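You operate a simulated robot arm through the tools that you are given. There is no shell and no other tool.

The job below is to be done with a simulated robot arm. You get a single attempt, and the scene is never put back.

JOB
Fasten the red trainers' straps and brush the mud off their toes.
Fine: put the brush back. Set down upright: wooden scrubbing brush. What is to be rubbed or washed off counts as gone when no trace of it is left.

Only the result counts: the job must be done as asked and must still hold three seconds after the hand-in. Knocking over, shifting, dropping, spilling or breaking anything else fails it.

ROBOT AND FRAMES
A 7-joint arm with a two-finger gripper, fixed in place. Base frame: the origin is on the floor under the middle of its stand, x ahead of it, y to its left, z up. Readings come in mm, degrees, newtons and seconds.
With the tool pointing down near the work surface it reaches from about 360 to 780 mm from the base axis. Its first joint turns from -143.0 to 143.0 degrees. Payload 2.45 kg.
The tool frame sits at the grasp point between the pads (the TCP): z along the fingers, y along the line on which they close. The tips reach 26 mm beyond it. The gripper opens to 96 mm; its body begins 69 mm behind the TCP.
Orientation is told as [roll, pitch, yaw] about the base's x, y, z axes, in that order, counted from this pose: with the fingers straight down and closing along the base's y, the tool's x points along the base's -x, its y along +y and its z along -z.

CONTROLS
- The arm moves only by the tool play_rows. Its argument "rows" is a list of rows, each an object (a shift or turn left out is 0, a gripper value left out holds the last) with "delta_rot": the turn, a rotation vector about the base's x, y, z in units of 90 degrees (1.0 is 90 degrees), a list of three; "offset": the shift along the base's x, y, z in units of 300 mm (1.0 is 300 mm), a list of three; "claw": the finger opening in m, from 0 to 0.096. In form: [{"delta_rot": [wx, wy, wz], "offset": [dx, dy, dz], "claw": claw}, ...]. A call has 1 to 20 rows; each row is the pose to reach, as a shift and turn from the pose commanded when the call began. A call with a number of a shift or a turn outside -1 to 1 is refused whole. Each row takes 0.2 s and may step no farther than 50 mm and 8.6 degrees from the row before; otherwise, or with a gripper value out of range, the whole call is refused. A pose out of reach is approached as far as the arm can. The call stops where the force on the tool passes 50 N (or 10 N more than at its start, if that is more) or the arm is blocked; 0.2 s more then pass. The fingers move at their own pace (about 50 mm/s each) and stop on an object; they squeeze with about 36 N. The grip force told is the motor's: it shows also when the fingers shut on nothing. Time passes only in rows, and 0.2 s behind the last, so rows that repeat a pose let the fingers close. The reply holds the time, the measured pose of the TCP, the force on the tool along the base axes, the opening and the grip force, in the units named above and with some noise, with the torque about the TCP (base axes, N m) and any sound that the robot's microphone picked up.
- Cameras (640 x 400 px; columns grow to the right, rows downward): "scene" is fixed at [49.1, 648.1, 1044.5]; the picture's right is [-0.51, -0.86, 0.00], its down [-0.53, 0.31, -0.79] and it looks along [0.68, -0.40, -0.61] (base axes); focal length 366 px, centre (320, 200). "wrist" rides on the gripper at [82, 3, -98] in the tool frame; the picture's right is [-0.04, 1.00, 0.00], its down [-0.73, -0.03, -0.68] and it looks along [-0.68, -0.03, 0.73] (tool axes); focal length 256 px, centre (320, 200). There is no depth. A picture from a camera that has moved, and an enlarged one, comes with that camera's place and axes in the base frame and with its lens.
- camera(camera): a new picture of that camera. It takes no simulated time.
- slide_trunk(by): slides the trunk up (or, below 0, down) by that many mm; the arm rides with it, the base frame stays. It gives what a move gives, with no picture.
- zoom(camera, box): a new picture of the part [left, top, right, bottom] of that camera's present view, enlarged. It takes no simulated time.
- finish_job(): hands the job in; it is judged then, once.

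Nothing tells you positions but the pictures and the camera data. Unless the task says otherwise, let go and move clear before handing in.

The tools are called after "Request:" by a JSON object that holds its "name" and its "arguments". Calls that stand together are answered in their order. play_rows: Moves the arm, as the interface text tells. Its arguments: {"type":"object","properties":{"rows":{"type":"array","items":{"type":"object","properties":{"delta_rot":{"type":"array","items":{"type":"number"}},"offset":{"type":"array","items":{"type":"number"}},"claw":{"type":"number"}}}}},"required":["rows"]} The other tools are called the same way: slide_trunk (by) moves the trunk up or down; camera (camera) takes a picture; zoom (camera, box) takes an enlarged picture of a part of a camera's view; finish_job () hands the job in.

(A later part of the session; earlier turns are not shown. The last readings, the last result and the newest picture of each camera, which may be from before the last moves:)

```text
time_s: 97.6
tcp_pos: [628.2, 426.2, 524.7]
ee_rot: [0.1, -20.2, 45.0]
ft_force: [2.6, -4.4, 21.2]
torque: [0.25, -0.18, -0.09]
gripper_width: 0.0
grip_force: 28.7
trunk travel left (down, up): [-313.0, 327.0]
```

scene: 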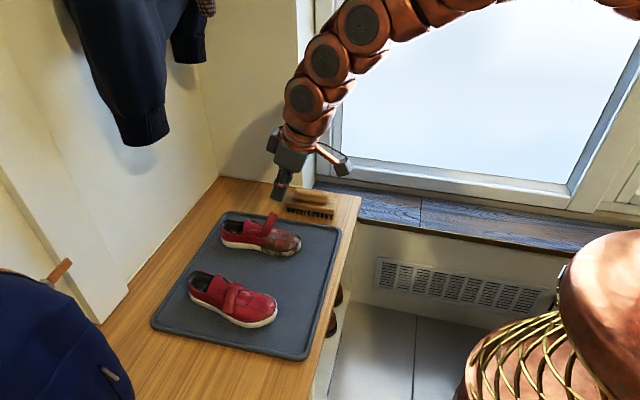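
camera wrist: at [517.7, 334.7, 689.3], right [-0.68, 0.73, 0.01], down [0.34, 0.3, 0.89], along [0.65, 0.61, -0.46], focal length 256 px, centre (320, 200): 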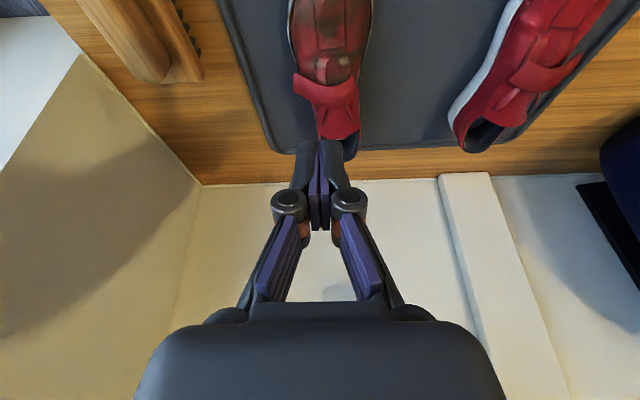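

Pressed with 21 N on the outer part. Lifting off and checking.

Request:
{"name": "play_rows", "arguments": {"rows": [{"offset": [0, 0, 0.012]}, {"offset": [-0.01, 0.0, 0.06]}, {"offset": [-0.04, -0.02, 0.18]}, {"offset": [-0.08, -0.04, 0.3]}, {"offset": [-0.1, -0.055, 0.35]}, {"offset": [-0.1, -0.055, 0.35]}]}}

Request:
{"name": "zoom", "arguments": {"camera": "wrist", "box": [260, 30, 380, 150]}}

Request:
{"name": "zoom", "arguments": {"camera": "scene", "box": [180, 200, 320, 340]}}

```text
time_s: 99.0
tcp_pos: [596.7, 408.7, 629.1]
ee_rot: [0.0, -20.0, 45.1]
ft_force: [0.4, -0.1, -0.3]
torque: [0.01, -0.01, 0.0]
gripper_width: 0.0
grip_force: 28.6
trunk travel left (down, up): [-313.0, 327.0]
```

```text
3.33 times, centred on (320, 90) of wrist
camera zoom: at [516.4, 333.6, 692.2], right [-0.68, 0.73, 0.01], down [0.34, 0.3, 0.89], along [0.65, 0.61, -0.46], focal length 853 px, centre (320, 567)
```

zoom: 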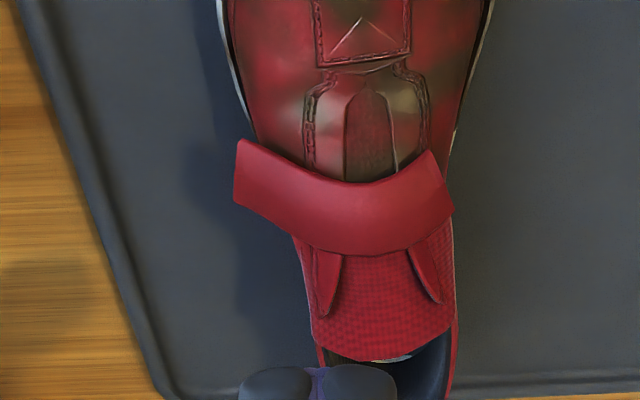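

```text
2.86 times, centred on (250, 270) of scene
camera zoom: at [49.1, 648.1, 1044.5], right [-0.51, -0.86, 0.0], down [-0.53, 0.31, -0.79], along [0.68, -0.4, -0.61], focal length 1046 px, centre (520, 0)
```

zoom: 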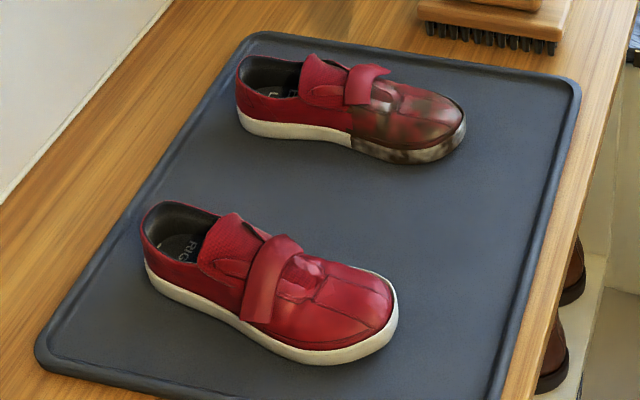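

Both straps are now down. Shoe positions look practically unchanged. Next I regrasp the brush: moving above it with the gripper upright and open.

Request:
{"name": "play_rows", "arguments": {"rows": [{"offset": [0.06, -0.08, 0.02], "delta_rot": [-0.05, 0.05, 0], "claw": 0.05}, {"offset": [0.13, -0.18, 0.0], "delta_rot": [-0.1, 0.1, 0], "claw": 0.05}, {"offset": [0.2, -0.28, -0.02], "delta_rot": [-0.157, 0.157, 0], "claw": 0.05}, {"offset": [0.234, -0.333, -0.038], "delta_rot": [-0.157, 0.157, 0], "claw": 0.05}, {"offset": [0.234, -0.333, -0.038], "delta_rot": [-0.157, 0.157, 0], "claw": 0.05}]}}

Request:
{"name": "camera", "arguments": {"camera": "wrist"}}

Request:
{"name": "zoom", "arguments": {"camera": "wrist", "box": [245, 0, 355, 165]}}

```text
time_s: 100.2
tcp_pos: [669.2, 310.0, 617.8]
ee_rot: [-0.1, 0.1, 44.9]
ft_force: [0.4, 0.6, -0.1]
torque: [-0.01, 0.03, -0.01]
gripper_width: 50.1
grip_force: 0.1
trunk travel left (down, up): [-313.0, 327.0]
```

```text
taken
camera wrist: at [608.6, 255.0, 714.3], right [-0.68, 0.73, 0.0], down [0.54, 0.5, 0.68], along [0.5, 0.46, -0.73], focal length 256 px, centre (320, 200)
```

wrist: 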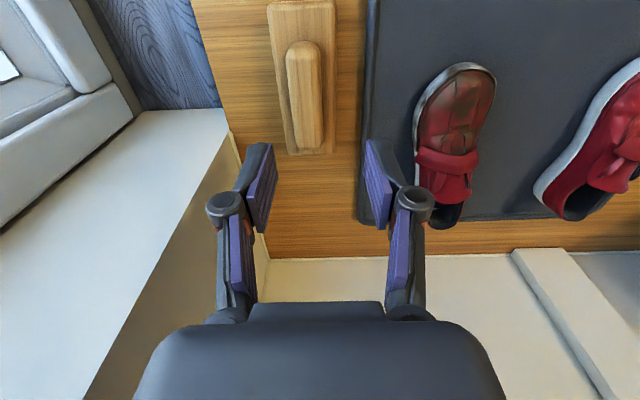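

```text
2.42 times, centred on (300, 82) of wrist
camera zoom: at [608.6, 255.0, 714.3], right [-0.68, 0.73, 0.0], down [0.54, 0.5, 0.68], along [0.5, 0.46, -0.73], focal length 621 px, centre (368, 485)
```

zoom: 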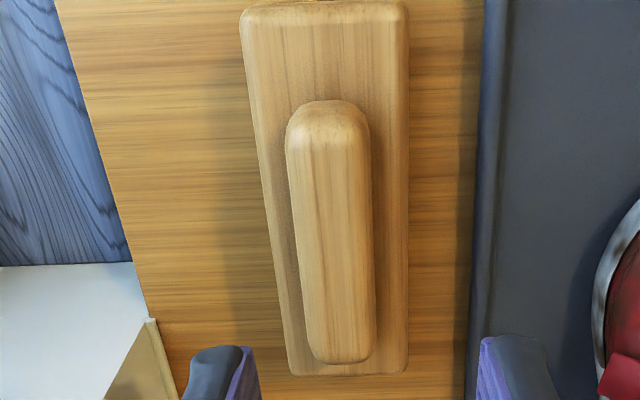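

The brush is within about 1.5 mm of its original place. Descending to grasp the handle again, slightly deeper.

Request:
{"name": "play_rows", "arguments": {"rows": [{"offset": [0.02, -0.012, -0.05]}, {"offset": [0.0317, -0.021, -0.13]}, {"offset": [0.0317, -0.021, -0.2]}, {"offset": [0.0317, -0.021, -0.26]}, {"offset": [0.0317, -0.021, -0.3]}, {"offset": [0.0317, -0.021, -0.322]}, {"offset": [0.0317, -0.021, -0.335]}]}}

Request:
{"name": "camera", "arguments": {"camera": "wrist"}}

Request:
{"name": "zoom", "arguments": {"camera": "scene", "box": [260, 140, 360, 230]}}

```text
time_s: 101.8
tcp_pos: [677.3, 303.7, 517.7]
ee_rot: [0.0, 0.0, 45.0]
ft_force: [0.8, 0.2, -0.2]
torque: [-0.04, -0.02, -0.01]
gripper_width: 50.1
grip_force: 0.0
trunk travel left (down, up): [-313.0, 327.0]
```

```text
taken
camera wrist: at [617.5, 248.0, 614.5], right [-0.68, 0.73, 0.0], down [0.54, 0.5, 0.68], along [0.5, 0.46, -0.73], focal length 256 px, centre (320, 200)
```

wrist: 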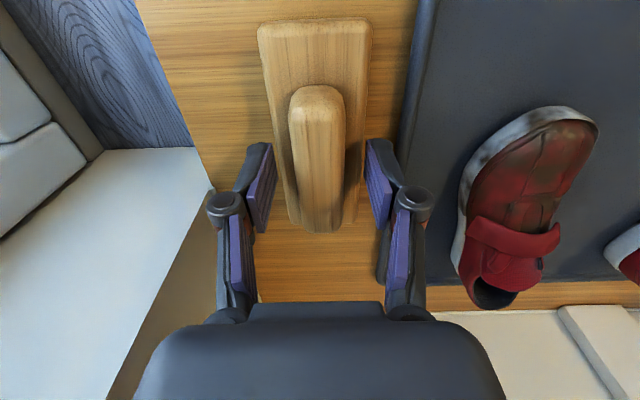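

```text
4.44 times, centred on (310, 185) of scene
camera zoom: at [49.1, 648.1, 1044.5], right [-0.51, -0.86, 0.0], down [-0.53, 0.31, -0.79], along [0.68, -0.4, -0.61], focal length 1627 px, centre (364, 267)
```

zoom: 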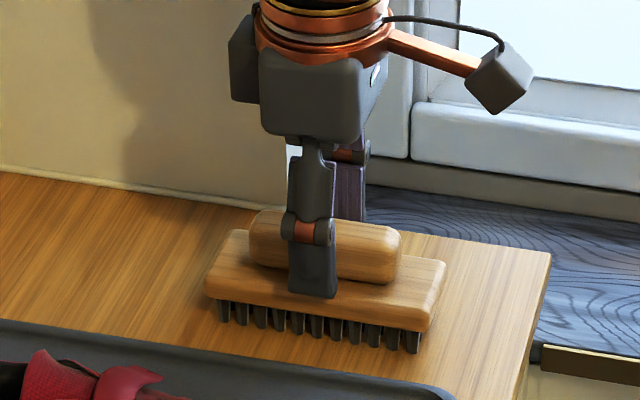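

Same alignment as the first grasp. Closing.

Request:
{"name": "play_rows", "arguments": {"rows": [{"offset": [0, 0, -0.003], "claw": 0.05}, {"offset": [0, 0, -0.003], "claw": 0.0}, {"offset": [0, 0, -0.003], "claw": 0.0}, {"offset": [0, 0, -0.003], "claw": 0.0}, {"offset": [0, 0, -0.003], "claw": 0.0}]}}

Request:
{"name": "camera", "arguments": {"camera": "wrist"}}

```text
time_s: 103.0
tcp_pos: [678.2, 302.4, 516.4]
ee_rot: [0.0, 0.0, 45.0]
ft_force: [0.2, -0.3, 0.5]
torque: [0.03, 0.03, -0.03]
gripper_width: 25.5
grip_force: 35.8
trunk travel left (down, up): [-313.0, 327.0]
```

```text
taken
camera wrist: at [617.5, 247.9, 613.2], right [-0.68, 0.73, 0.0], down [0.54, 0.5, 0.68], along [0.5, 0.46, -0.73], focal length 256 px, centre (320, 200)
```

wrist: 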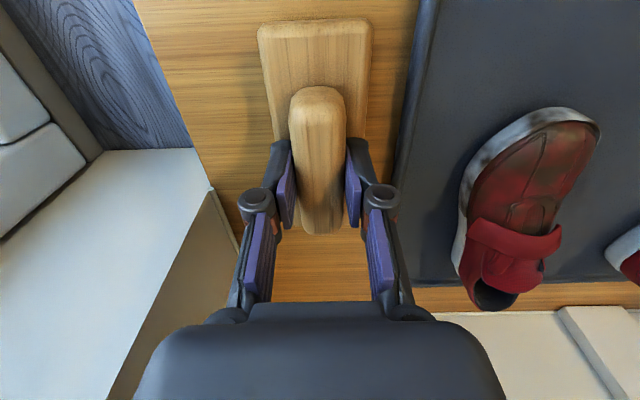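

The brush is held again. I'll lift it, move over shoe B, and turn the gripper by −90° so the brush lies crosswise over the toe.

Request:
{"name": "play_rows", "arguments": {"rows": [{"offset": [0, 0, 0.03]}, {"offset": [0, 0, 0.15]}, {"offset": [0, 0, 0.3]}, {"offset": [-0.05, 0.05, 0.42], "delta_rot": [0, 0, -0.0909]}, {"offset": [-0.13, 0.14, 0.42], "delta_rot": [0, 0, -0.1818]}, {"offset": [-0.22, 0.24, 0.42], "delta_rot": [0, 0, -0.2727]}, {"offset": [-0.3, 0.33, 0.42], "delta_rot": [0, 0, -0.3636]}, {"offset": [-0.319, 0.35, 0.42], "delta_rot": [0, 0, -0.4545]}, {"offset": [-0.319, 0.35, 0.42], "delta_rot": [0, 0, -0.5454]}, {"offset": [-0.319, 0.35, 0.42], "delta_rot": [0, 0, -0.6363]}, {"offset": [-0.319, 0.35, 0.42], "delta_rot": [0, 0, -0.7272]}, {"offset": [-0.319, 0.35, 0.42], "delta_rot": [0, 0, -0.8181]}, {"offset": [-0.319, 0.35, 0.42], "delta_rot": [0, 0, -0.909]}, {"offset": [-0.319, 0.35, 0.42], "delta_rot": [0, 0, -1.0]}, {"offset": [-0.319, 0.35, 0.42], "delta_rot": [0, 0, -1.0]}]}}

Request:
{"name": "camera", "arguments": {"camera": "scene"}}

Request:
{"name": "camera", "arguments": {"camera": "wrist"}}

```text
time_s: 106.2
tcp_pos: [581.8, 408.8, 641.7]
ee_rot: [0.0, 0.0, -45.1]
ft_force: [0.6, -0.8, -2.5]
torque: [-0.01, 0.0, -0.04]
gripper_width: 25.5
grip_force: 36.3
trunk travel left (down, up): [-313.0, 327.0]
```

```text
taken
```

scene: 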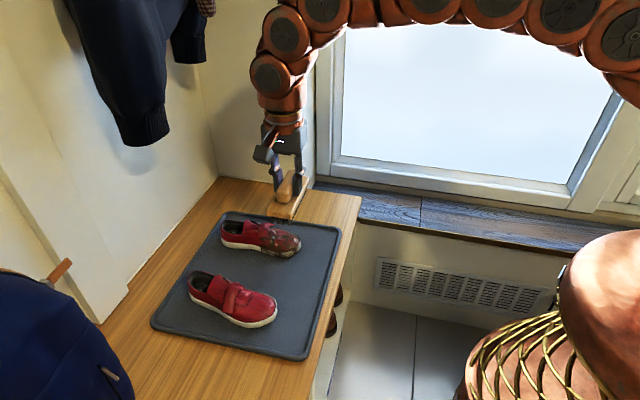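

```text
taken
camera wrist: at [526.4, 469.1, 738.2], right [0.74, 0.68, 0.0], down [0.5, -0.54, 0.68], along [0.46, -0.5, -0.73], focal length 256 px, centre (320, 200)
```

wrist: 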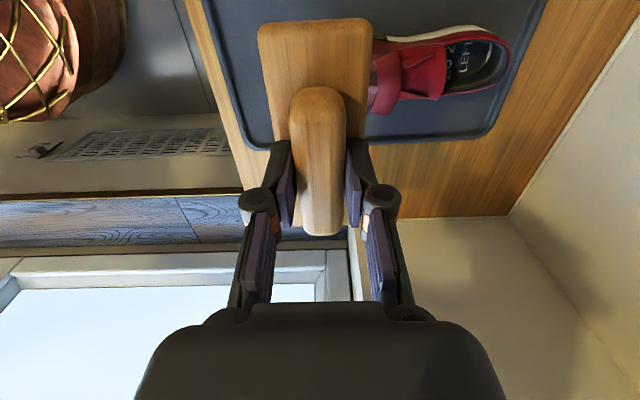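

The brush is crosswise above B's toe. Tilting 15° and lowering toward it.

Request:
{"name": "play_rows", "arguments": {"rows": [{"offset": [0, 0, -0.08], "delta_rot": [0.0393, -0.0393, 0]}, {"offset": [0, 0, -0.16], "delta_rot": [0.0786, -0.0786, 0]}, {"offset": [0, 0, -0.23], "delta_rot": [0.1179, -0.1179, 0]}, {"offset": [0, 0, -0.27], "delta_rot": [0.1179, -0.1179, 0]}, {"offset": [0, 0, -0.27], "delta_rot": [0.1179, -0.1179, 0]}]}}

Request:
{"name": "zoom", "arguments": {"camera": "scene", "box": [210, 175, 340, 265]}}

Request:
{"name": "camera", "arguments": {"camera": "wrist"}}

```text
time_s: 107.4
tcp_pos: [582.2, 408.2, 560.8]
ee_rot: [15.0, 0.0, -44.9]
ft_force: [0.5, -0.3, -0.7]
torque: [0.0, 0.0, 0.0]
gripper_width: 25.3
grip_force: 36.4
trunk travel left (down, up): [-313.0, 327.0]
```

```text
4.44 times, centred on (275, 220) of scene
camera zoom: at [49.1, 648.1, 1044.5], right [-0.51, -0.86, 0.0], down [-0.53, 0.31, -0.79], along [0.68, -0.4, -0.61], focal length 1627 px, centre (520, 111)
```

zoom: 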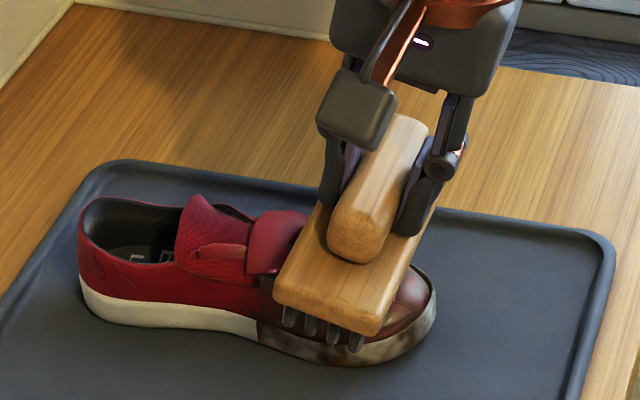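

```text
taken
camera wrist: at [508.3, 451.4, 655.3], right [0.71, 0.65, 0.26], down [0.37, -0.66, 0.65], along [0.6, -0.36, -0.72], focal length 256 px, centre (320, 200)
```

wrist: 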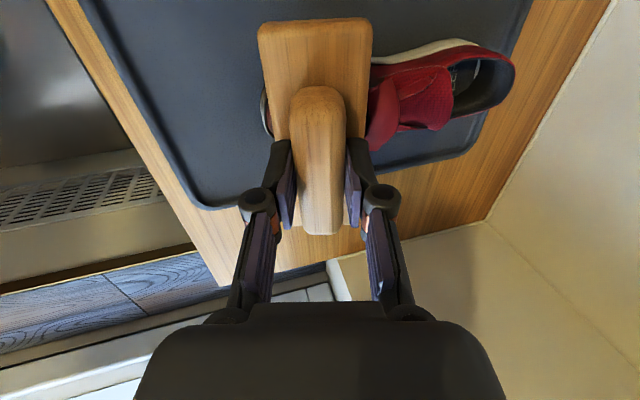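

The crosswise brush sits over the toe with the strap right behind it; I shift 6 mm toward the robot for clearance and lower to contact.

Request:
{"name": "play_rows", "arguments": {"rows": [{"offset": [-0.014, -0.014, -0.01]}, {"offset": [-0.014, -0.014, -0.03]}, {"offset": [-0.014, -0.014, -0.045]}, {"offset": [-0.014, -0.014, -0.05]}]}}

```text
time_s: 108.4
tcp_pos: [577.3, 404.4, 549.7]
ee_rot: [15.5, -0.2, -45.0]
ft_force: [-13.9, -16.4, 44.2]
torque: [0.51, -0.39, 0.02]
gripper_width: 25.2
grip_force: 35.9
trunk travel left (down, up): [-313.0, 327.0]
```

Firm contact at the brush's rear edge (44 N), too much. I raise, tilt to 22° to match the slope better, and shift slightly toward the toe.

Request:
{"name": "play_rows", "arguments": {"rows": [{"offset": [0, 0, 0.02]}, {"offset": [-0.006, -0.007, 0.035], "delta_rot": [0.03, -0.03, 0]}, {"offset": [-0.013, -0.014, 0.035], "delta_rot": [0.055, -0.055, 0]}, {"offset": [-0.013, -0.014, 0.025], "delta_rot": [0.055, -0.055, 0]}]}}

Request:
{"name": "zoom", "arguments": {"camera": "scene", "box": [210, 175, 340, 265]}}

```text
time_s: 109.4
tcp_pos: [573.7, 401.4, 552.6]
ee_rot: [22.0, 0.1, -44.9]
ft_force: [0.3, -1.6, -1.5]
torque: [-0.02, 0.04, 0.0]
gripper_width: 25.5
grip_force: 36.1
trunk travel left (down, up): [-313.0, 327.0]
```

```text
4.44 times, centred on (275, 220) of scene
camera zoom: at [49.1, 648.1, 1044.5], right [-0.51, -0.86, 0.0], down [-0.53, 0.31, -0.79], along [0.68, -0.4, -0.61], focal length 1627 px, centre (520, 111)
```

zoom: 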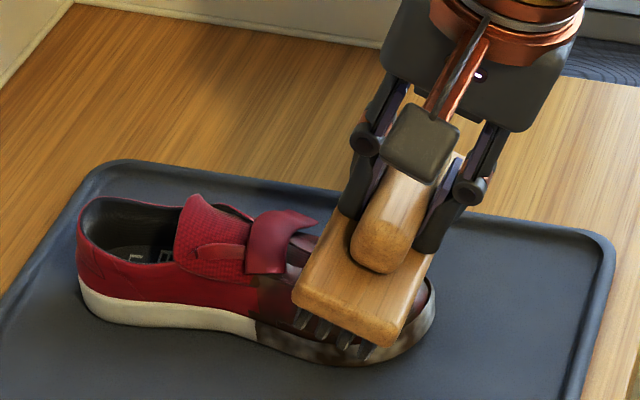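

Now there's a clear gap to the strap. Lowering slowly.

Request:
{"name": "play_rows", "arguments": {"rows": [{"offset": [0, 0, -0.0067]}, {"offset": [0, 0, -0.0133]}, {"offset": [0, 0, -0.0167]}]}}

```text
time_s: 110.2
tcp_pos: [573.6, 401.4, 548.4]
ee_rot: [22.1, 0.0, -45.0]
ft_force: [-5.3, -3.7, 5.7]
torque: [-0.27, 0.39, 0.01]
gripper_width: 25.1
grip_force: 36.1
trunk travel left (down, up): [-313.0, 327.0]
```

Now the toe-side edge touches first; the flush angle is in between. Setting 18° and trying again.

Request:
{"name": "play_rows", "arguments": {"rows": [{"offset": [0, 0, 0.01]}, {"offset": [0.0087, 0.0087, 0.01], "delta_rot": [-0.0314, 0.0314, 0]}, {"offset": [0.0087, 0.0087, 0.004], "delta_rot": [-0.0314, 0.0314, 0]}, {"offset": [0.0087, 0.0087, 0.0], "delta_rot": [-0.0314, 0.0314, 0]}]}}

```text
time_s: 111.2
tcp_pos: [576.8, 403.9, 549.0]
ee_rot: [18.1, 0.0, -45.1]
ft_force: [-2.7, -2.9, 13.2]
torque: [-0.6, 0.59, -0.05]
gripper_width: 25.2
grip_force: 35.7
trunk travel left (down, up): [-313.0, 327.0]
```

Request:
{"name": "zoom", "arguments": {"camera": "scene", "box": [210, 175, 340, 265]}}

Request:
{"name": "camera", "arguments": {"camera": "wrist"}}

```text
4.44 times, centred on (275, 220) of scene
camera zoom: at [49.1, 648.1, 1044.5], right [-0.51, -0.86, 0.0], down [-0.53, 0.31, -0.79], along [0.68, -0.4, -0.61], focal length 1627 px, centre (520, 111)
```

zoom: 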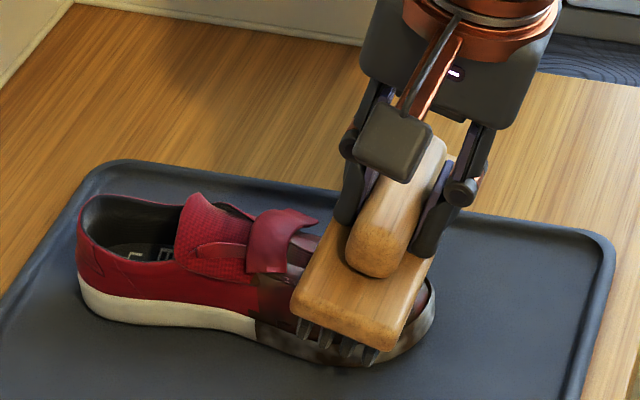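

```text
taken
camera wrist: at [499.0, 442.1, 642.3], right [0.7, 0.64, 0.31], down [0.35, -0.69, 0.64], along [0.62, -0.34, -0.71], focal length 256 px, centre (320, 200)
```

wrist: 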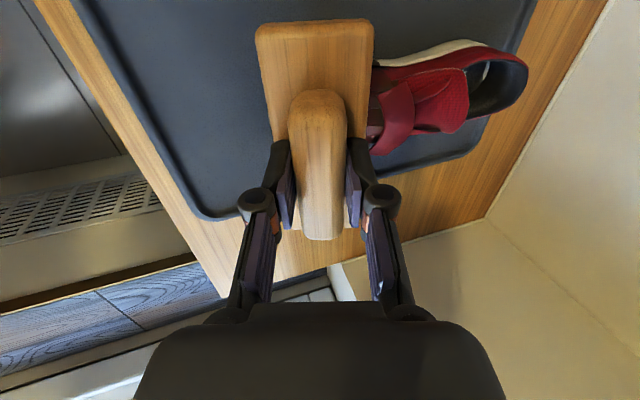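

Contact is now nearly flush at about 13 N. I'll trim the tilt slightly and try lateral strokes along the brush's long axis.

Request:
{"name": "play_rows", "arguments": {"rows": [{"offset": [0.003, 0.003, 0.001], "delta_rot": [-0.0118, 0.0118, 0]}, {"offset": [-0.009, 0.015, 0.001], "delta_rot": [-0.0118, 0.0118, 0]}, {"offset": [-0.021, 0.027, 0.0], "delta_rot": [-0.0118, 0.0118, 0]}, {"offset": [-0.009, 0.015, 0.001], "delta_rot": [-0.0118, 0.0118, 0]}, {"offset": [0.003, 0.003, 0.001], "delta_rot": [-0.0118, 0.0118, 0]}, {"offset": [0.015, -0.009, 0.001], "delta_rot": [-0.0118, 0.0118, 0]}, {"offset": [0.027, -0.021, 0.0], "delta_rot": [-0.0118, 0.0118, 0]}, {"offset": [0.015, -0.009, 0.001], "delta_rot": [-0.0118, 0.0118, 0]}, {"offset": [0.003, 0.003, 0.001], "delta_rot": [-0.0118, 0.0118, 0]}]}}

Request:
{"name": "zoom", "arguments": {"camera": "scene", "box": [210, 175, 340, 265]}}

```text
time_s: 113.2
tcp_pos: [577.9, 403.7, 549.1]
ee_rot: [16.5, 0.0, -45.1]
ft_force: [1.2, -5.4, 6.4]
torque: [-0.08, -0.27, -0.16]
gripper_width: 25.4
grip_force: 35.5
trunk travel left (down, up): [-313.0, 327.0]
```

```text
4.44 times, centred on (275, 220) of scene
camera zoom: at [49.1, 648.1, 1044.5], right [-0.51, -0.86, 0.0], down [-0.53, 0.31, -0.79], along [0.68, -0.4, -0.61], focal length 1627 px, centre (520, 111)
```

zoom: 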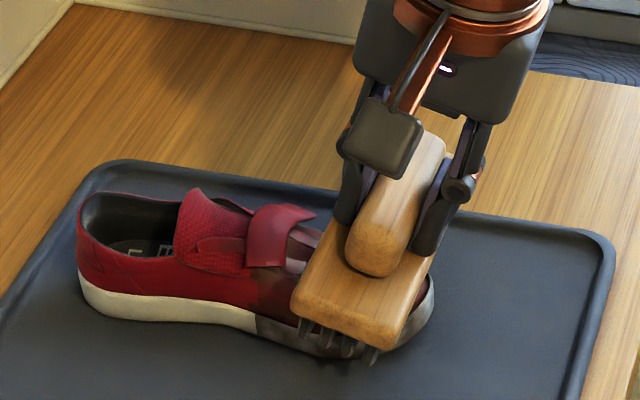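

The mud on B is fading and the shoe isn't moving. Continuing lateral strokes.

Request:
{"name": "play_rows", "arguments": {"rows": [{"offset": [-0.012, 0.012, -0.001]}, {"offset": [-0.024, 0.024, -0.0015]}, {"offset": [-0.012, 0.012, -0.001]}, {"offset": [0, 0, -0.001]}, {"offset": [0.012, -0.012, -0.001]}, {"offset": [0.024, -0.024, -0.0015]}, {"offset": [0.012, -0.012, -0.001]}, {"offset": [0, 0, -0.001]}, {"offset": [-0.012, 0.012, -0.001]}, {"offset": [-0.024, 0.024, -0.0015]}, {"offset": [-0.012, 0.012, -0.001]}, {"offset": [0, 0, -0.001]}, {"offset": [0.012, -0.012, -0.001]}, {"offset": [0.024, -0.024, -0.0015]}, {"offset": [0.012, -0.012, -0.001]}, {"offset": [0, 0, -0.001]}]}}

Request:
{"name": "zoom", "arguments": {"camera": "scene", "box": [210, 175, 340, 265]}}

```text
time_s: 116.6
tcp_pos: [578.0, 401.6, 548.2]
ee_rot: [16.6, -0.1, -45.1]
ft_force: [3.0, -10.0, 10.7]
torque: [-0.21, -0.51, -0.38]
gripper_width: 25.5
grip_force: 36.4
trunk travel left (down, up): [-313.0, 327.0]
```

```text
4.44 times, centred on (275, 220) of scene
camera zoom: at [49.1, 648.1, 1044.5], right [-0.51, -0.86, 0.0], down [-0.53, 0.31, -0.79], along [0.68, -0.4, -0.61], focal length 1627 px, centre (520, 111)
```

zoom: 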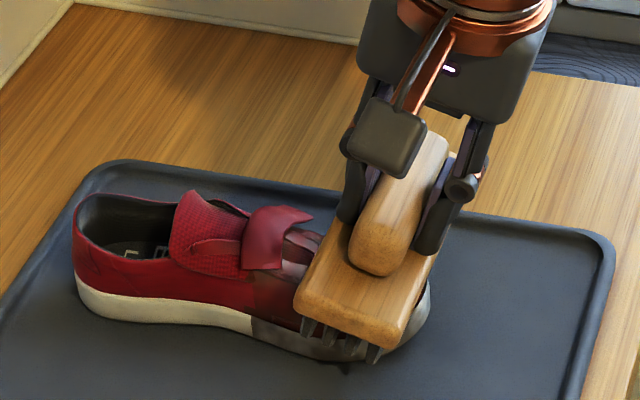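

Good progress. Another set.

Request:
{"name": "play_rows", "arguments": {"rows": [{"offset": [-0.012, 0.012, 0.0]}, {"offset": [-0.024, 0.024, -0.0005]}, {"offset": [-0.012, 0.012, 0]}, {"offset": [0, 0, 0]}, {"offset": [0.012, -0.012, 0]}, {"offset": [0.024, -0.024, -0.0005]}, {"offset": [0.012, -0.012, 0]}, {"offset": [0, 0, 0]}, {"offset": [-0.012, 0.012, 0]}, {"offset": [-0.024, 0.024, -0.0005]}, {"offset": [-0.012, 0.012, 0]}, {"offset": [0, 0, 0]}, {"offset": [0.012, -0.012, 0]}, {"offset": [0.024, -0.024, -0.0005]}, {"offset": [0.012, -0.012, 0]}, {"offset": [0, 0, 0]}]}}

Request:
{"name": "zoom", "arguments": {"camera": "scene", "box": [210, 175, 340, 265]}}

```text
time_s: 120.0
tcp_pos: [576.8, 402.8, 548.0]
ee_rot: [16.4, 0.0, -45.0]
ft_force: [1.0, -2.5, 1.3]
torque: [-0.09, -0.07, -0.11]
gripper_width: 25.3
grip_force: 36.2
trunk travel left (down, up): [-313.0, 327.0]
```

```text
4.44 times, centred on (275, 220) of scene
camera zoom: at [49.1, 648.1, 1044.5], right [-0.51, -0.86, 0.0], down [-0.53, 0.31, -0.79], along [0.68, -0.4, -0.61], focal length 1627 px, centre (520, 111)
```

zoom: 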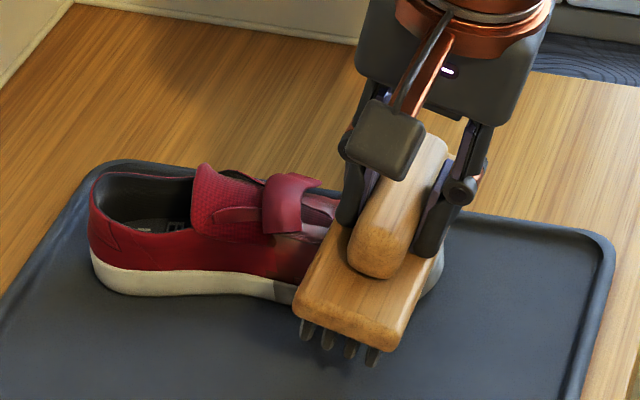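

Shoe B got dragged sideways by roughly 20 mm on the last set. I lift off right away and assess.

Request:
{"name": "play_rows", "arguments": {"rows": [{"offset": [0, 0, 0.02]}, {"offset": [-0.02, -0.02, 0.1]}, {"offset": [-0.1, -0.1, 0.2]}, {"offset": [-0.2, -0.2, 0.28]}, {"offset": [-0.25, -0.25, 0.3]}, {"offset": [-0.25, -0.25, 0.3]}]}}

Request:
{"name": "zoom", "arguments": {"camera": "scene", "box": [180, 200, 320, 340]}}

Request:
{"name": "zoom", "arguments": {"camera": "scene", "box": [210, 190, 320, 265]}}

Request:
{"name": "camera", "arguments": {"camera": "wrist"}}

```text
time_s: 121.4
tcp_pos: [503.1, 326.7, 635.5]
ee_rot: [16.5, -0.1, -44.9]
ft_force: [0.6, -0.5, -2.4]
torque: [0.02, 0.0, 0.01]
gripper_width: 25.4
grip_force: 36.3
trunk travel left (down, up): [-313.0, 327.0]
```

```text
2.86 times, centred on (250, 270) of scene
camera zoom: at [49.1, 648.1, 1044.5], right [-0.51, -0.86, 0.0], down [-0.53, 0.31, -0.79], along [0.68, -0.4, -0.61], focal length 1046 px, centre (520, 0)
```

zoom: 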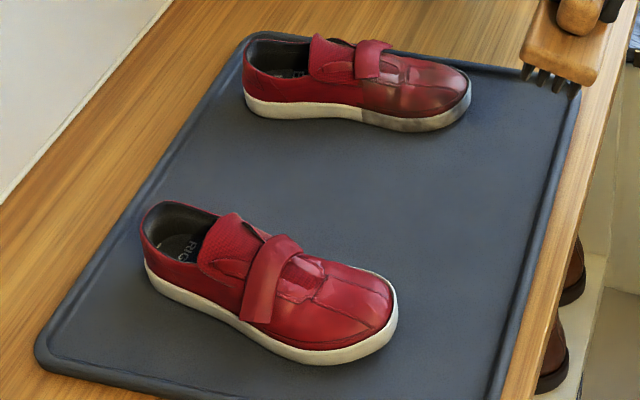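

```text
5.33 times, centred on (265, 228) of scene
camera zoom: at [49.1, 648.1, 1044.5], right [-0.51, -0.86, 0.0], down [-0.53, 0.31, -0.79], along [0.68, -0.4, -0.61], focal length 1952 px, centre (613, 53)
```

zoom: 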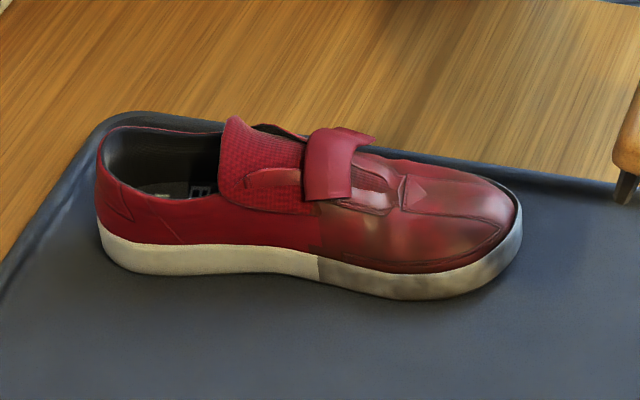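

```text
taken
camera wrist: at [427.8, 367.3, 730.0], right [0.7, 0.65, 0.28], down [0.36, -0.67, 0.64], along [0.61, -0.35, -0.71], focal length 256 px, centre (320, 200)
```

wrist: 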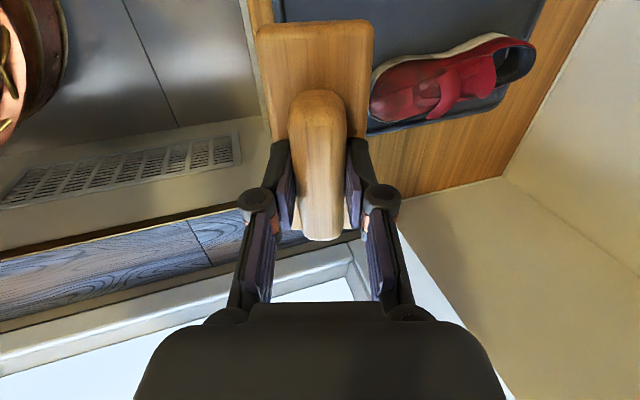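

B's mud is mostly gone, but the shoe slid ~28 mm towards the window side of the mat. I'll set the brush back on its toe and use strokes pressing only in the return direction, which scrubs and drags the shoe back.

Request:
{"name": "play_rows", "arguments": {"rows": [{"offset": [0.1, 0.06, 0]}, {"offset": [0.2, 0.12, 0]}, {"offset": [0.3, 0.18, -0.03]}, {"offset": [0.325, 0.193, -0.12]}, {"offset": [0.325, 0.193, -0.22]}, {"offset": [0.325, 0.193, -0.265]}, {"offset": [0.325, 0.193, -0.265]}]}}

Request:
{"name": "zoom", "arguments": {"camera": "scene", "box": [210, 165, 340, 255]}}

Request:
{"name": "camera", "arguments": {"camera": "wrist"}}

```text
time_s: 123.0
tcp_pos: [600.0, 386.2, 559.1]
ee_rot: [16.5, 0.0, -44.9]
ft_force: [0.4, 0.4, -1.0]
torque: [-0.03, 0.0, 0.0]
gripper_width: 25.5
grip_force: 36.3
trunk travel left (down, up): [-313.0, 327.0]
```

```text
4.44 times, centred on (275, 210) of scene
camera zoom: at [49.1, 648.1, 1044.5], right [-0.51, -0.86, 0.0], down [-0.53, 0.31, -0.79], along [0.68, -0.4, -0.61], focal length 1627 px, centre (520, 156)
```

zoom: 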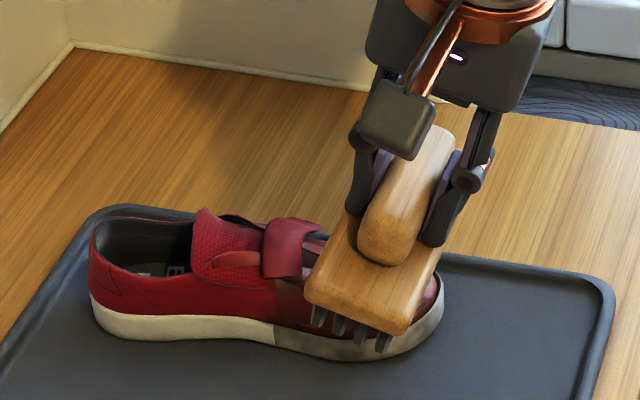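

```text
taken
camera wrist: at [524.1, 426.6, 652.4], right [0.7, 0.65, 0.28], down [0.36, -0.67, 0.64], along [0.61, -0.35, -0.71], focal length 256 px, centre (320, 200)
```

wrist: 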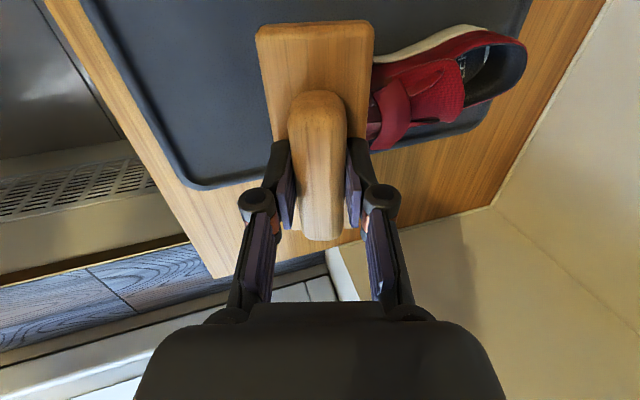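

Aligned on the displaced shoe. Lowering to contact.

Request:
{"name": "play_rows", "arguments": {"rows": [{"offset": [0, 0, -0.015]}, {"offset": [0, 0, -0.025]}, {"offset": [0, 0, -0.03]}]}}

```text
time_s: 123.8
tcp_pos: [599.3, 386.8, 548.6]
ee_rot: [16.5, -0.1, -45.0]
ft_force: [-1.3, -0.3, 1.4]
torque: [-0.02, 0.02, 0.04]
gripper_width: 25.1
grip_force: 36.5
trunk travel left (down, up): [-313.0, 327.0]
```

Request:
{"name": "play_rows", "arguments": {"rows": [{"offset": [0, 0, -0.003]}, {"offset": [-0.0094, 0.0094, -0.004]}, {"offset": [-0.0189, 0.0189, -0.004]}, {"offset": [-0.0283, 0.0283, -0.004]}, {"offset": [-0.0377, 0.0377, -0.004]}]}}

Request:
{"name": "zoom", "arguments": {"camera": "scene", "box": [210, 165, 340, 255]}}

```text
time_s: 125.0
tcp_pos: [589.8, 396.8, 549.6]
ee_rot: [16.5, 0.0, -45.2]
ft_force: [3.9, -11.6, 12.9]
torque: [-0.3, -0.73, -0.45]
gripper_width: 25.2
grip_force: 36.2
trunk travel left (down, up): [-313.0, 327.0]
```

```text
4.44 times, centred on (275, 210) of scene
camera zoom: at [49.1, 648.1, 1044.5], right [-0.51, -0.86, 0.0], down [-0.53, 0.31, -0.79], along [0.68, -0.4, -0.61], focal length 1627 px, centre (520, 156)
```

zoom: 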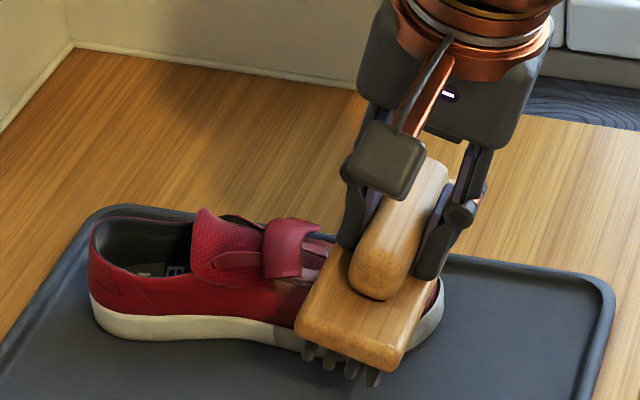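

The brush slides over the shoe without moving it, i.e. it scrubs well here. I'll continue moderate strokes in this range, staying clear of the end where it caught before.

Request:
{"name": "play_rows", "arguments": {"rows": [{"offset": [0.0094, -0.0094, 0.001]}, {"offset": [0.0189, -0.0189, 0.001]}, {"offset": [0.0283, -0.0283, 0.001]}, {"offset": [0.0189, -0.0189, 0.0005]}, {"offset": [0.0094, -0.0094, 0]}, {"offset": [0, 0, 0]}, {"offset": [0.0094, -0.0094, 0.001]}, {"offset": [0.0189, -0.0189, 0.001]}, {"offset": [0.0283, -0.0283, 0.001]}, {"offset": [0.0189, -0.0189, 0.0005]}, {"offset": [0.0094, -0.0094, 0]}, {"offset": [0, 0, 0]}]}}

Request:
{"name": "zoom", "arguments": {"camera": "scene", "box": [210, 165, 340, 255]}}

```text
time_s: 127.6
tcp_pos: [588.8, 397.3, 548.9]
ee_rot: [16.5, 0.0, -45.0]
ft_force: [2.6, -7.2, 6.7]
torque: [-0.31, -0.48, -0.3]
gripper_width: 25.4
grip_force: 35.9
trunk travel left (down, up): [-313.0, 327.0]
```

```text
4.44 times, centred on (275, 210) of scene
camera zoom: at [49.1, 648.1, 1044.5], right [-0.51, -0.86, 0.0], down [-0.53, 0.31, -0.79], along [0.68, -0.4, -0.61], focal length 1627 px, centre (520, 156)
```

zoom: 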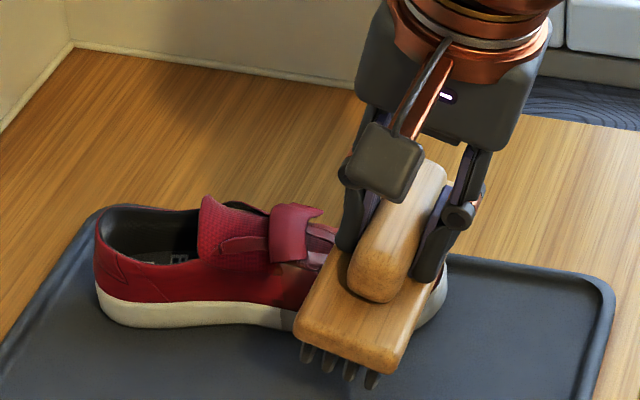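

Strokes toward the window nudge the shoe; the other direction doesn't. So now only strokes away from the window, lifting on each return.

Request:
{"name": "play_rows", "arguments": {"rows": [{"offset": [0, 0, 0.012]}, {"offset": [0.0471, -0.0471, 0.012]}, {"offset": [0.0471, -0.0471, 0.0]}, {"offset": [0.0314, -0.0314, -0.001]}, {"offset": [0.0157, -0.0157, -0.001]}, {"offset": [0, 0, -0.001]}, {"offset": [0, 0, 0.012]}, {"offset": [0.0471, -0.0471, 0.012]}, {"offset": [0.0471, -0.0471, 0.0]}, {"offset": [0.0314, -0.0314, -0.001]}, {"offset": [0.0157, -0.0157, -0.001]}, {"offset": [0, 0, -0.001]}, {"offset": [0, 0, 0.012]}, {"offset": [0.0471, -0.0471, 0.012]}, {"offset": [0.0471, -0.0471, 0.0]}, {"offset": [0.0314, -0.0314, -0.001]}, {"offset": [0.0157, -0.0157, -0.001]}, {"offset": [0, 0, -0.001]}]}}

Request:
{"name": "zoom", "arguments": {"camera": "scene", "box": [210, 165, 340, 255]}}

```text
time_s: 131.4
tcp_pos: [589.2, 397.9, 547.7]
ee_rot: [16.5, 0.0, -45.1]
ft_force: [-0.3, -0.1, -0.1]
torque: [-0.01, -0.04, -0.03]
gripper_width: 25.3
grip_force: 36.2
trunk travel left (down, up): [-313.0, 327.0]
```

```text
4.44 times, centred on (275, 210) of scene
camera zoom: at [49.1, 648.1, 1044.5], right [-0.51, -0.86, 0.0], down [-0.53, 0.31, -0.79], along [0.68, -0.4, -0.61], focal length 1627 px, centre (520, 156)
```

zoom: 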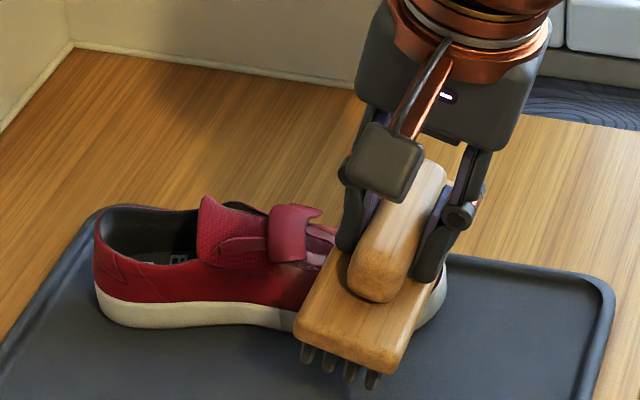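

The shoe held still. Lifting to check the mud.

Request:
{"name": "play_rows", "arguments": {"rows": [{"offset": [0, 0, 0.03]}, {"offset": [-0.04, -0.04, 0.12]}, {"offset": [-0.12, -0.12, 0.2]}, {"offset": [-0.22, -0.22, 0.25]}, {"offset": [-0.22, -0.22, 0.25]}]}}

Request:
{"name": "zoom", "arguments": {"camera": "scene", "box": [210, 190, 320, 265]}}

Request:
{"name": "zoom", "arguments": {"camera": "scene", "box": [260, 205, 315, 250]}}

```text
time_s: 132.6
tcp_pos: [524.3, 332.4, 621.6]
ee_rot: [16.5, 0.0, -44.9]
ft_force: [-0.7, 1.2, -1.1]
torque: [0.02, 0.0, 0.01]
gripper_width: 25.4
grip_force: 35.9
trunk travel left (down, up): [-313.0, 327.0]
```

```text
5.33 times, centred on (265, 228) of scene
camera zoom: at [49.1, 648.1, 1044.5], right [-0.51, -0.86, 0.0], down [-0.53, 0.31, -0.79], along [0.68, -0.4, -0.61], focal length 1952 px, centre (613, 53)
```

zoom: 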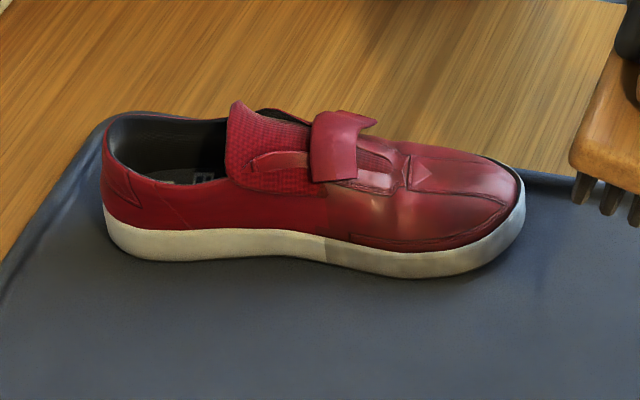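

```text
8.89 times, centred on (288, 228) of scene
camera zoom: at [49.1, 648.1, 1044.5], right [-0.51, -0.86, 0.0], down [-0.53, 0.31, -0.79], along [0.68, -0.4, -0.61], focal length 3254 px, centre (609, -44)
```

zoom: 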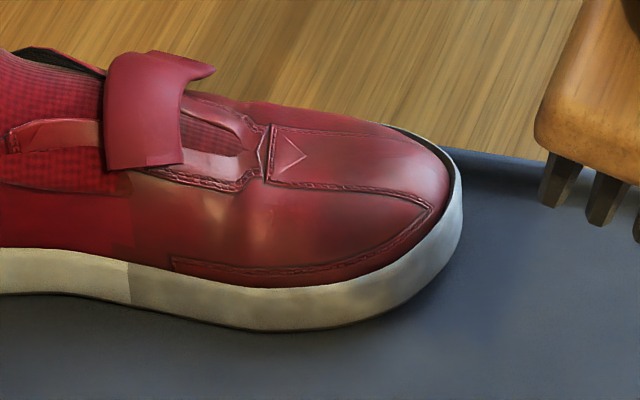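

Only a faint trace is left on B. Going back for a few more strokes away from the window.

Request:
{"name": "play_rows", "arguments": {"rows": [{"offset": [0.1, 0.06, 0]}, {"offset": [0.2, 0.12, -0.03]}, {"offset": [0.269, 0.17, -0.1]}, {"offset": [0.269, 0.17, -0.19]}, {"offset": [0.269, 0.17, -0.235]}, {"offset": [0.269, 0.17, -0.248]}]}}

```text
time_s: 134.0
tcp_pos: [605.0, 382.7, 549.7]
ee_rot: [16.5, 0.1, -45.0]
ft_force: [-0.5, -1.3, 1.9]
torque: [0.03, -0.06, 0.01]
gripper_width: 25.3
grip_force: 35.7
trunk travel left (down, up): [-313.0, 327.0]
```

Request:
{"name": "play_rows", "arguments": {"rows": [{"offset": [0, 0, -0.003]}, {"offset": [-0.0141, 0.0141, -0.0033]}, {"offset": [-0.0283, 0.0283, -0.0037]}, {"offset": [-0.0424, 0.0424, -0.004]}, {"offset": [-0.0424, 0.0424, 0.01]}, {"offset": [0, 0, 0.01]}, {"offset": [0, 0, -0.003]}, {"offset": [-0.0141, 0.0141, -0.0033]}, {"offset": [-0.0283, 0.0283, -0.0037]}, {"offset": [-0.0424, 0.0424, -0.004]}, {"offset": [-0.0424, 0.0424, 0.01]}, {"offset": [0, 0, 0.01]}, {"offset": [0, 0, -0.003]}, {"offset": [-0.0141, 0.0141, -0.0033]}, {"offset": [-0.0283, 0.0283, -0.0037]}, {"offset": [-0.0424, 0.0424, -0.004]}]}}

Request:
{"name": "zoom", "arguments": {"camera": "scene", "box": [210, 190, 320, 265]}}

```text
time_s: 137.4
tcp_pos: [591.9, 394.5, 547.8]
ee_rot: [16.7, -0.1, -45.0]
ft_force: [5.0, -11.7, 16.6]
torque: [-0.46, -0.99, -0.53]
gripper_width: 25.2
grip_force: 35.5
trunk travel left (down, up): [-313.0, 327.0]
```

```text
5.33 times, centred on (265, 228) of scene
camera zoom: at [49.1, 648.1, 1044.5], right [-0.51, -0.86, 0.0], down [-0.53, 0.31, -0.79], along [0.68, -0.4, -0.61], focal length 1952 px, centre (613, 53)
```

zoom: 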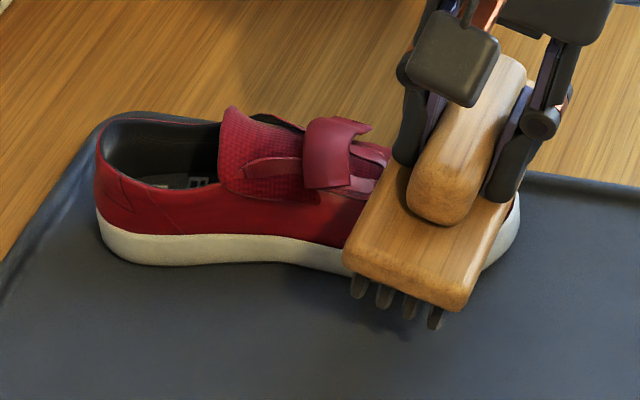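

Request:
{"name": "play_rows", "arguments": {"rows": [{"offset": [0, 0, 0.012]}, {"offset": [0.0424, -0.0424, 0.014]}, {"offset": [0.0424, -0.0424, 0.001]}, {"offset": [0.0283, -0.0283, 0.0]}, {"offset": [0.0141, -0.0141, 0.0]}, {"offset": [0, 0, 0]}, {"offset": [0, 0, 0.03]}, {"offset": [-0.04, -0.04, 0.12]}, {"offset": [-0.12, -0.12, 0.2]}, {"offset": [-0.22, -0.22, 0.25]}, {"offset": [-0.22, -0.22, 0.25]}]}}

Request:
{"name": "zoom", "arguments": {"camera": "scene", "box": [210, 190, 320, 265]}}

Request:
{"name": "zoom", "arguments": {"camera": "scene", "box": [260, 205, 315, 250]}}

```text
time_s: 139.8
tcp_pos: [525.6, 331.3, 623.7]
ee_rot: [16.4, 0.0, -44.9]
ft_force: [-0.7, 0.1, 0.0]
torque: [0.0, 0.0, 0.0]
gripper_width: 25.3
grip_force: 35.6
trunk travel left (down, up): [-313.0, 327.0]
```

```text
5.33 times, centred on (265, 228) of scene
camera zoom: at [49.1, 648.1, 1044.5], right [-0.51, -0.86, 0.0], down [-0.53, 0.31, -0.79], along [0.68, -0.4, -0.61], focal length 1952 px, centre (613, 53)
```

zoom: 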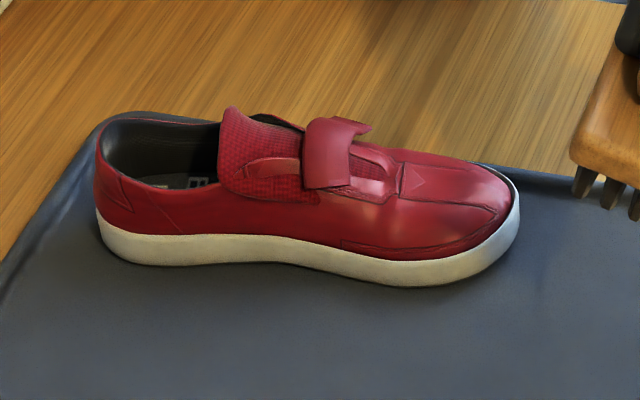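

```text
8.89 times, centred on (288, 228) of scene
camera zoom: at [49.1, 648.1, 1044.5], right [-0.51, -0.86, 0.0], down [-0.53, 0.31, -0.79], along [0.68, -0.4, -0.61], focal length 3254 px, centre (609, -44)
```

zoom: 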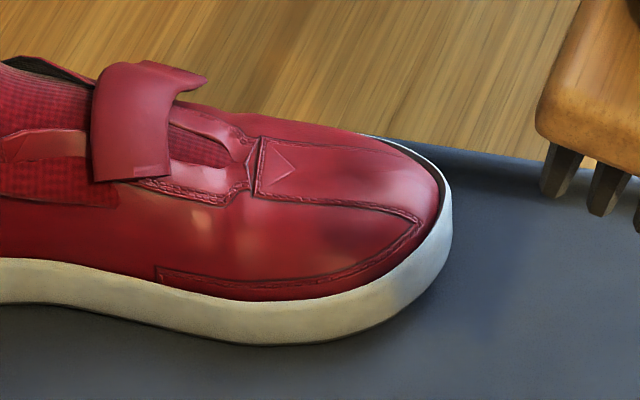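

B's sole and toe look clean now. I'll untilt the gripper, then turn it back and carry the brush to its place.

Request:
{"name": "play_rows", "arguments": {"rows": [{"offset": [0, 0, 0.05], "delta_rot": [-0.05, 0.05, 0]}, {"offset": [0, 0, 0.1], "delta_rot": [-0.1, 0.1, 0]}, {"offset": [0, 0, 0.12], "delta_rot": [-0.1296, 0.1296, 0]}, {"offset": [0, 0, 0.12], "delta_rot": [-0.1296, 0.1296, 0]}]}}

Request:
{"name": "play_rows", "arguments": {"rows": [{"offset": [0.03, 0, 0], "delta_rot": [0, 0, 0.0909]}, {"offset": [0.08, -0.01, 0], "delta_rot": [0, 0, 0.1818]}, {"offset": [0.14, -0.03, 0], "delta_rot": [0, 0, 0.2727]}, {"offset": [0.2, -0.04, 0], "delta_rot": [0, 0, 0.3636]}, {"offset": [0.27, -0.05, 0], "delta_rot": [0, 0, 0.4545]}, {"offset": [0.34, -0.06, 0], "delta_rot": [0, 0, 0.5454]}, {"offset": [0.4, -0.07, 0], "delta_rot": [0, 0, 0.6363]}, {"offset": [0.45, -0.08, 0], "delta_rot": [0, 0, 0.7272]}, {"offset": [0.48, -0.085, 0], "delta_rot": [0, 0, 0.8181]}, {"offset": [0.5, -0.087, 0], "delta_rot": [0, 0, 0.909]}, {"offset": [0.51, -0.087, 0], "delta_rot": [0, 0, 1.0]}, {"offset": [0.51, -0.087, 0], "delta_rot": [0, 0, 1.0]}]}}

Request:
{"name": "camera", "arguments": {"camera": "wrist"}}

Request:
{"name": "zoom", "arguments": {"camera": "scene", "box": [250, 100, 370, 200]}}

```text
time_s: 140.8
tcp_pos: [525.7, 330.8, 658.5]
ee_rot: [-0.1, 0.0, -45.0]
ft_force: [0.0, 0.5, -0.3]
torque: [-0.01, 0.03, -0.01]
gripper_width: 25.4
grip_force: 36.2
trunk travel left (down, up): [-313.0, 327.0]
```

```text
time_s: 143.4
tcp_pos: [677.9, 303.4, 657.9]
ee_rot: [-0.1, 0.0, 45.2]
ft_force: [-0.3, 0.8, -1.7]
torque: [0.03, 0.0, -0.02]
gripper_width: 25.4
grip_force: 35.5
trunk travel left (down, up): [-313.0, 327.0]
```

```text
taken
camera wrist: at [617.7, 247.0, 754.9], right [-0.68, 0.73, 0.0], down [0.54, 0.5, 0.68], along [0.5, 0.46, -0.73], focal length 256 px, centre (320, 200)
```

wrist: 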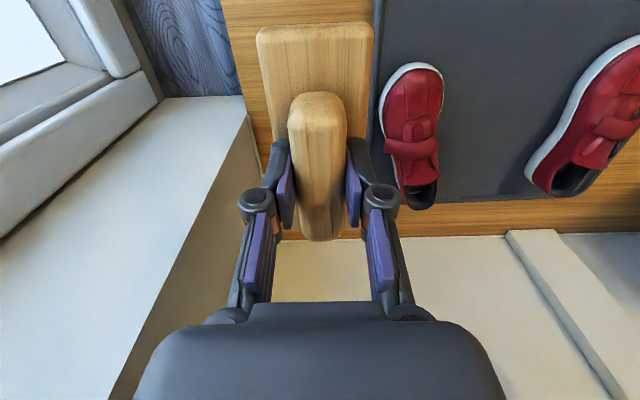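

```text
4.00 times, centred on (310, 150) of scene
camera zoom: at [49.1, 648.1, 1044.5], right [-0.51, -0.86, 0.0], down [-0.53, 0.31, -0.79], along [0.68, -0.4, -0.61], focal length 1464 px, centre (360, 400)
```

zoom: 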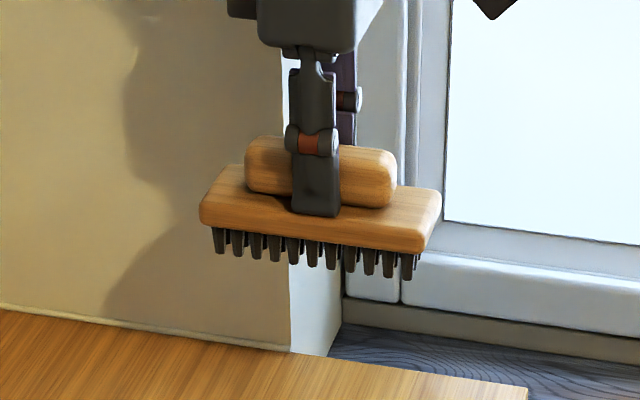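

Brush is level in the grip, having slipped only ~3 mm. Shoe B looks clean from above as well. Lowering the brush onto its original spot.

Request:
{"name": "play_rows", "arguments": {"rows": [{"offset": [-0.0043, 0.0007, -0.1]}, {"offset": [-0.0043, 0.0007, -0.22]}, {"offset": [-0.0043, 0.0007, -0.33]}, {"offset": [-0.0043, 0.0007, -0.41]}, {"offset": [-0.0043, 0.0007, -0.445]}, {"offset": [-0.0043, 0.0007, -0.458]}, {"offset": [-0.0043, 0.0007, -0.458]}]}}

Request:
{"name": "zoom", "arguments": {"camera": "scene", "box": [260, 140, 360, 230]}}

Request:
{"name": "camera", "arguments": {"camera": "wrist"}}

```text
time_s: 145.0
tcp_pos: [676.1, 303.6, 520.9]
ee_rot: [0.0, 0.0, 45.0]
ft_force: [-0.3, 0.1, -1.4]
torque: [-0.01, 0.03, -0.01]
gripper_width: 25.3
grip_force: 35.9
trunk travel left (down, up): [-313.0, 327.0]
```

```text
4.44 times, centred on (310, 185) of scene
camera zoom: at [49.1, 648.1, 1044.5], right [-0.51, -0.86, 0.0], down [-0.53, 0.31, -0.79], along [0.68, -0.4, -0.61], focal length 1627 px, centre (364, 267)
```

zoom: 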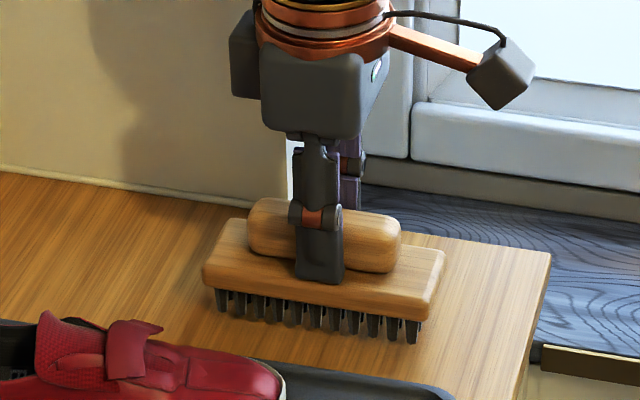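

```text
taken
camera wrist: at [616.1, 248.2, 618.0], right [-0.68, 0.73, 0.0], down [0.54, 0.5, 0.68], along [0.5, 0.46, -0.73], focal length 256 px, centre (320, 200)
```

wrist: 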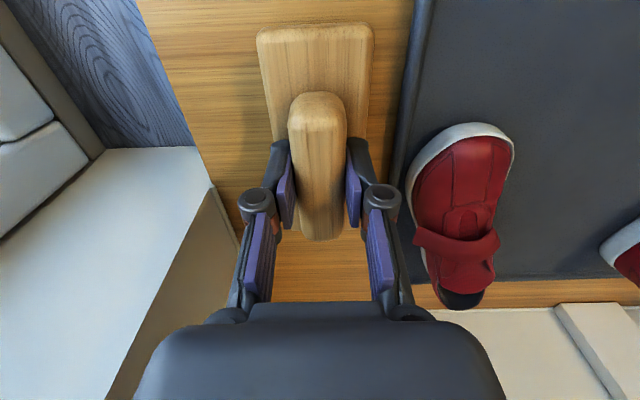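

A few millimetres to go.

Request:
{"name": "play_rows", "arguments": {"rows": [{"offset": [0, 0, -0.007]}, {"offset": [0, 0, -0.0117]}, {"offset": [0, 0, -0.015]}]}}

```text
time_s: 145.8
tcp_pos: [677.5, 302.9, 516.1]
ee_rot: [0.0, 0.2, 45.0]
ft_force: [-0.7, -0.4, -1.5]
torque: [-0.03, 0.03, -0.01]
gripper_width: 25.3
grip_force: 35.9
trunk travel left (down, up): [-313.0, 327.0]
```

Request:
{"name": "play_rows", "arguments": {"rows": [{"offset": [0, 0, -0.0027]}, {"offset": [0, 0, -0.0053]}]}}

```text
time_s: 146.4
tcp_pos: [676.6, 303.6, 514.2]
ee_rot: [-0.1, 0.0, 45.0]
ft_force: [0.4, 0.5, -1.2]
torque: [0.02, -0.03, 0.03]
gripper_width: 25.1
grip_force: 36.2
trunk travel left (down, up): [-313.0, 327.0]
```

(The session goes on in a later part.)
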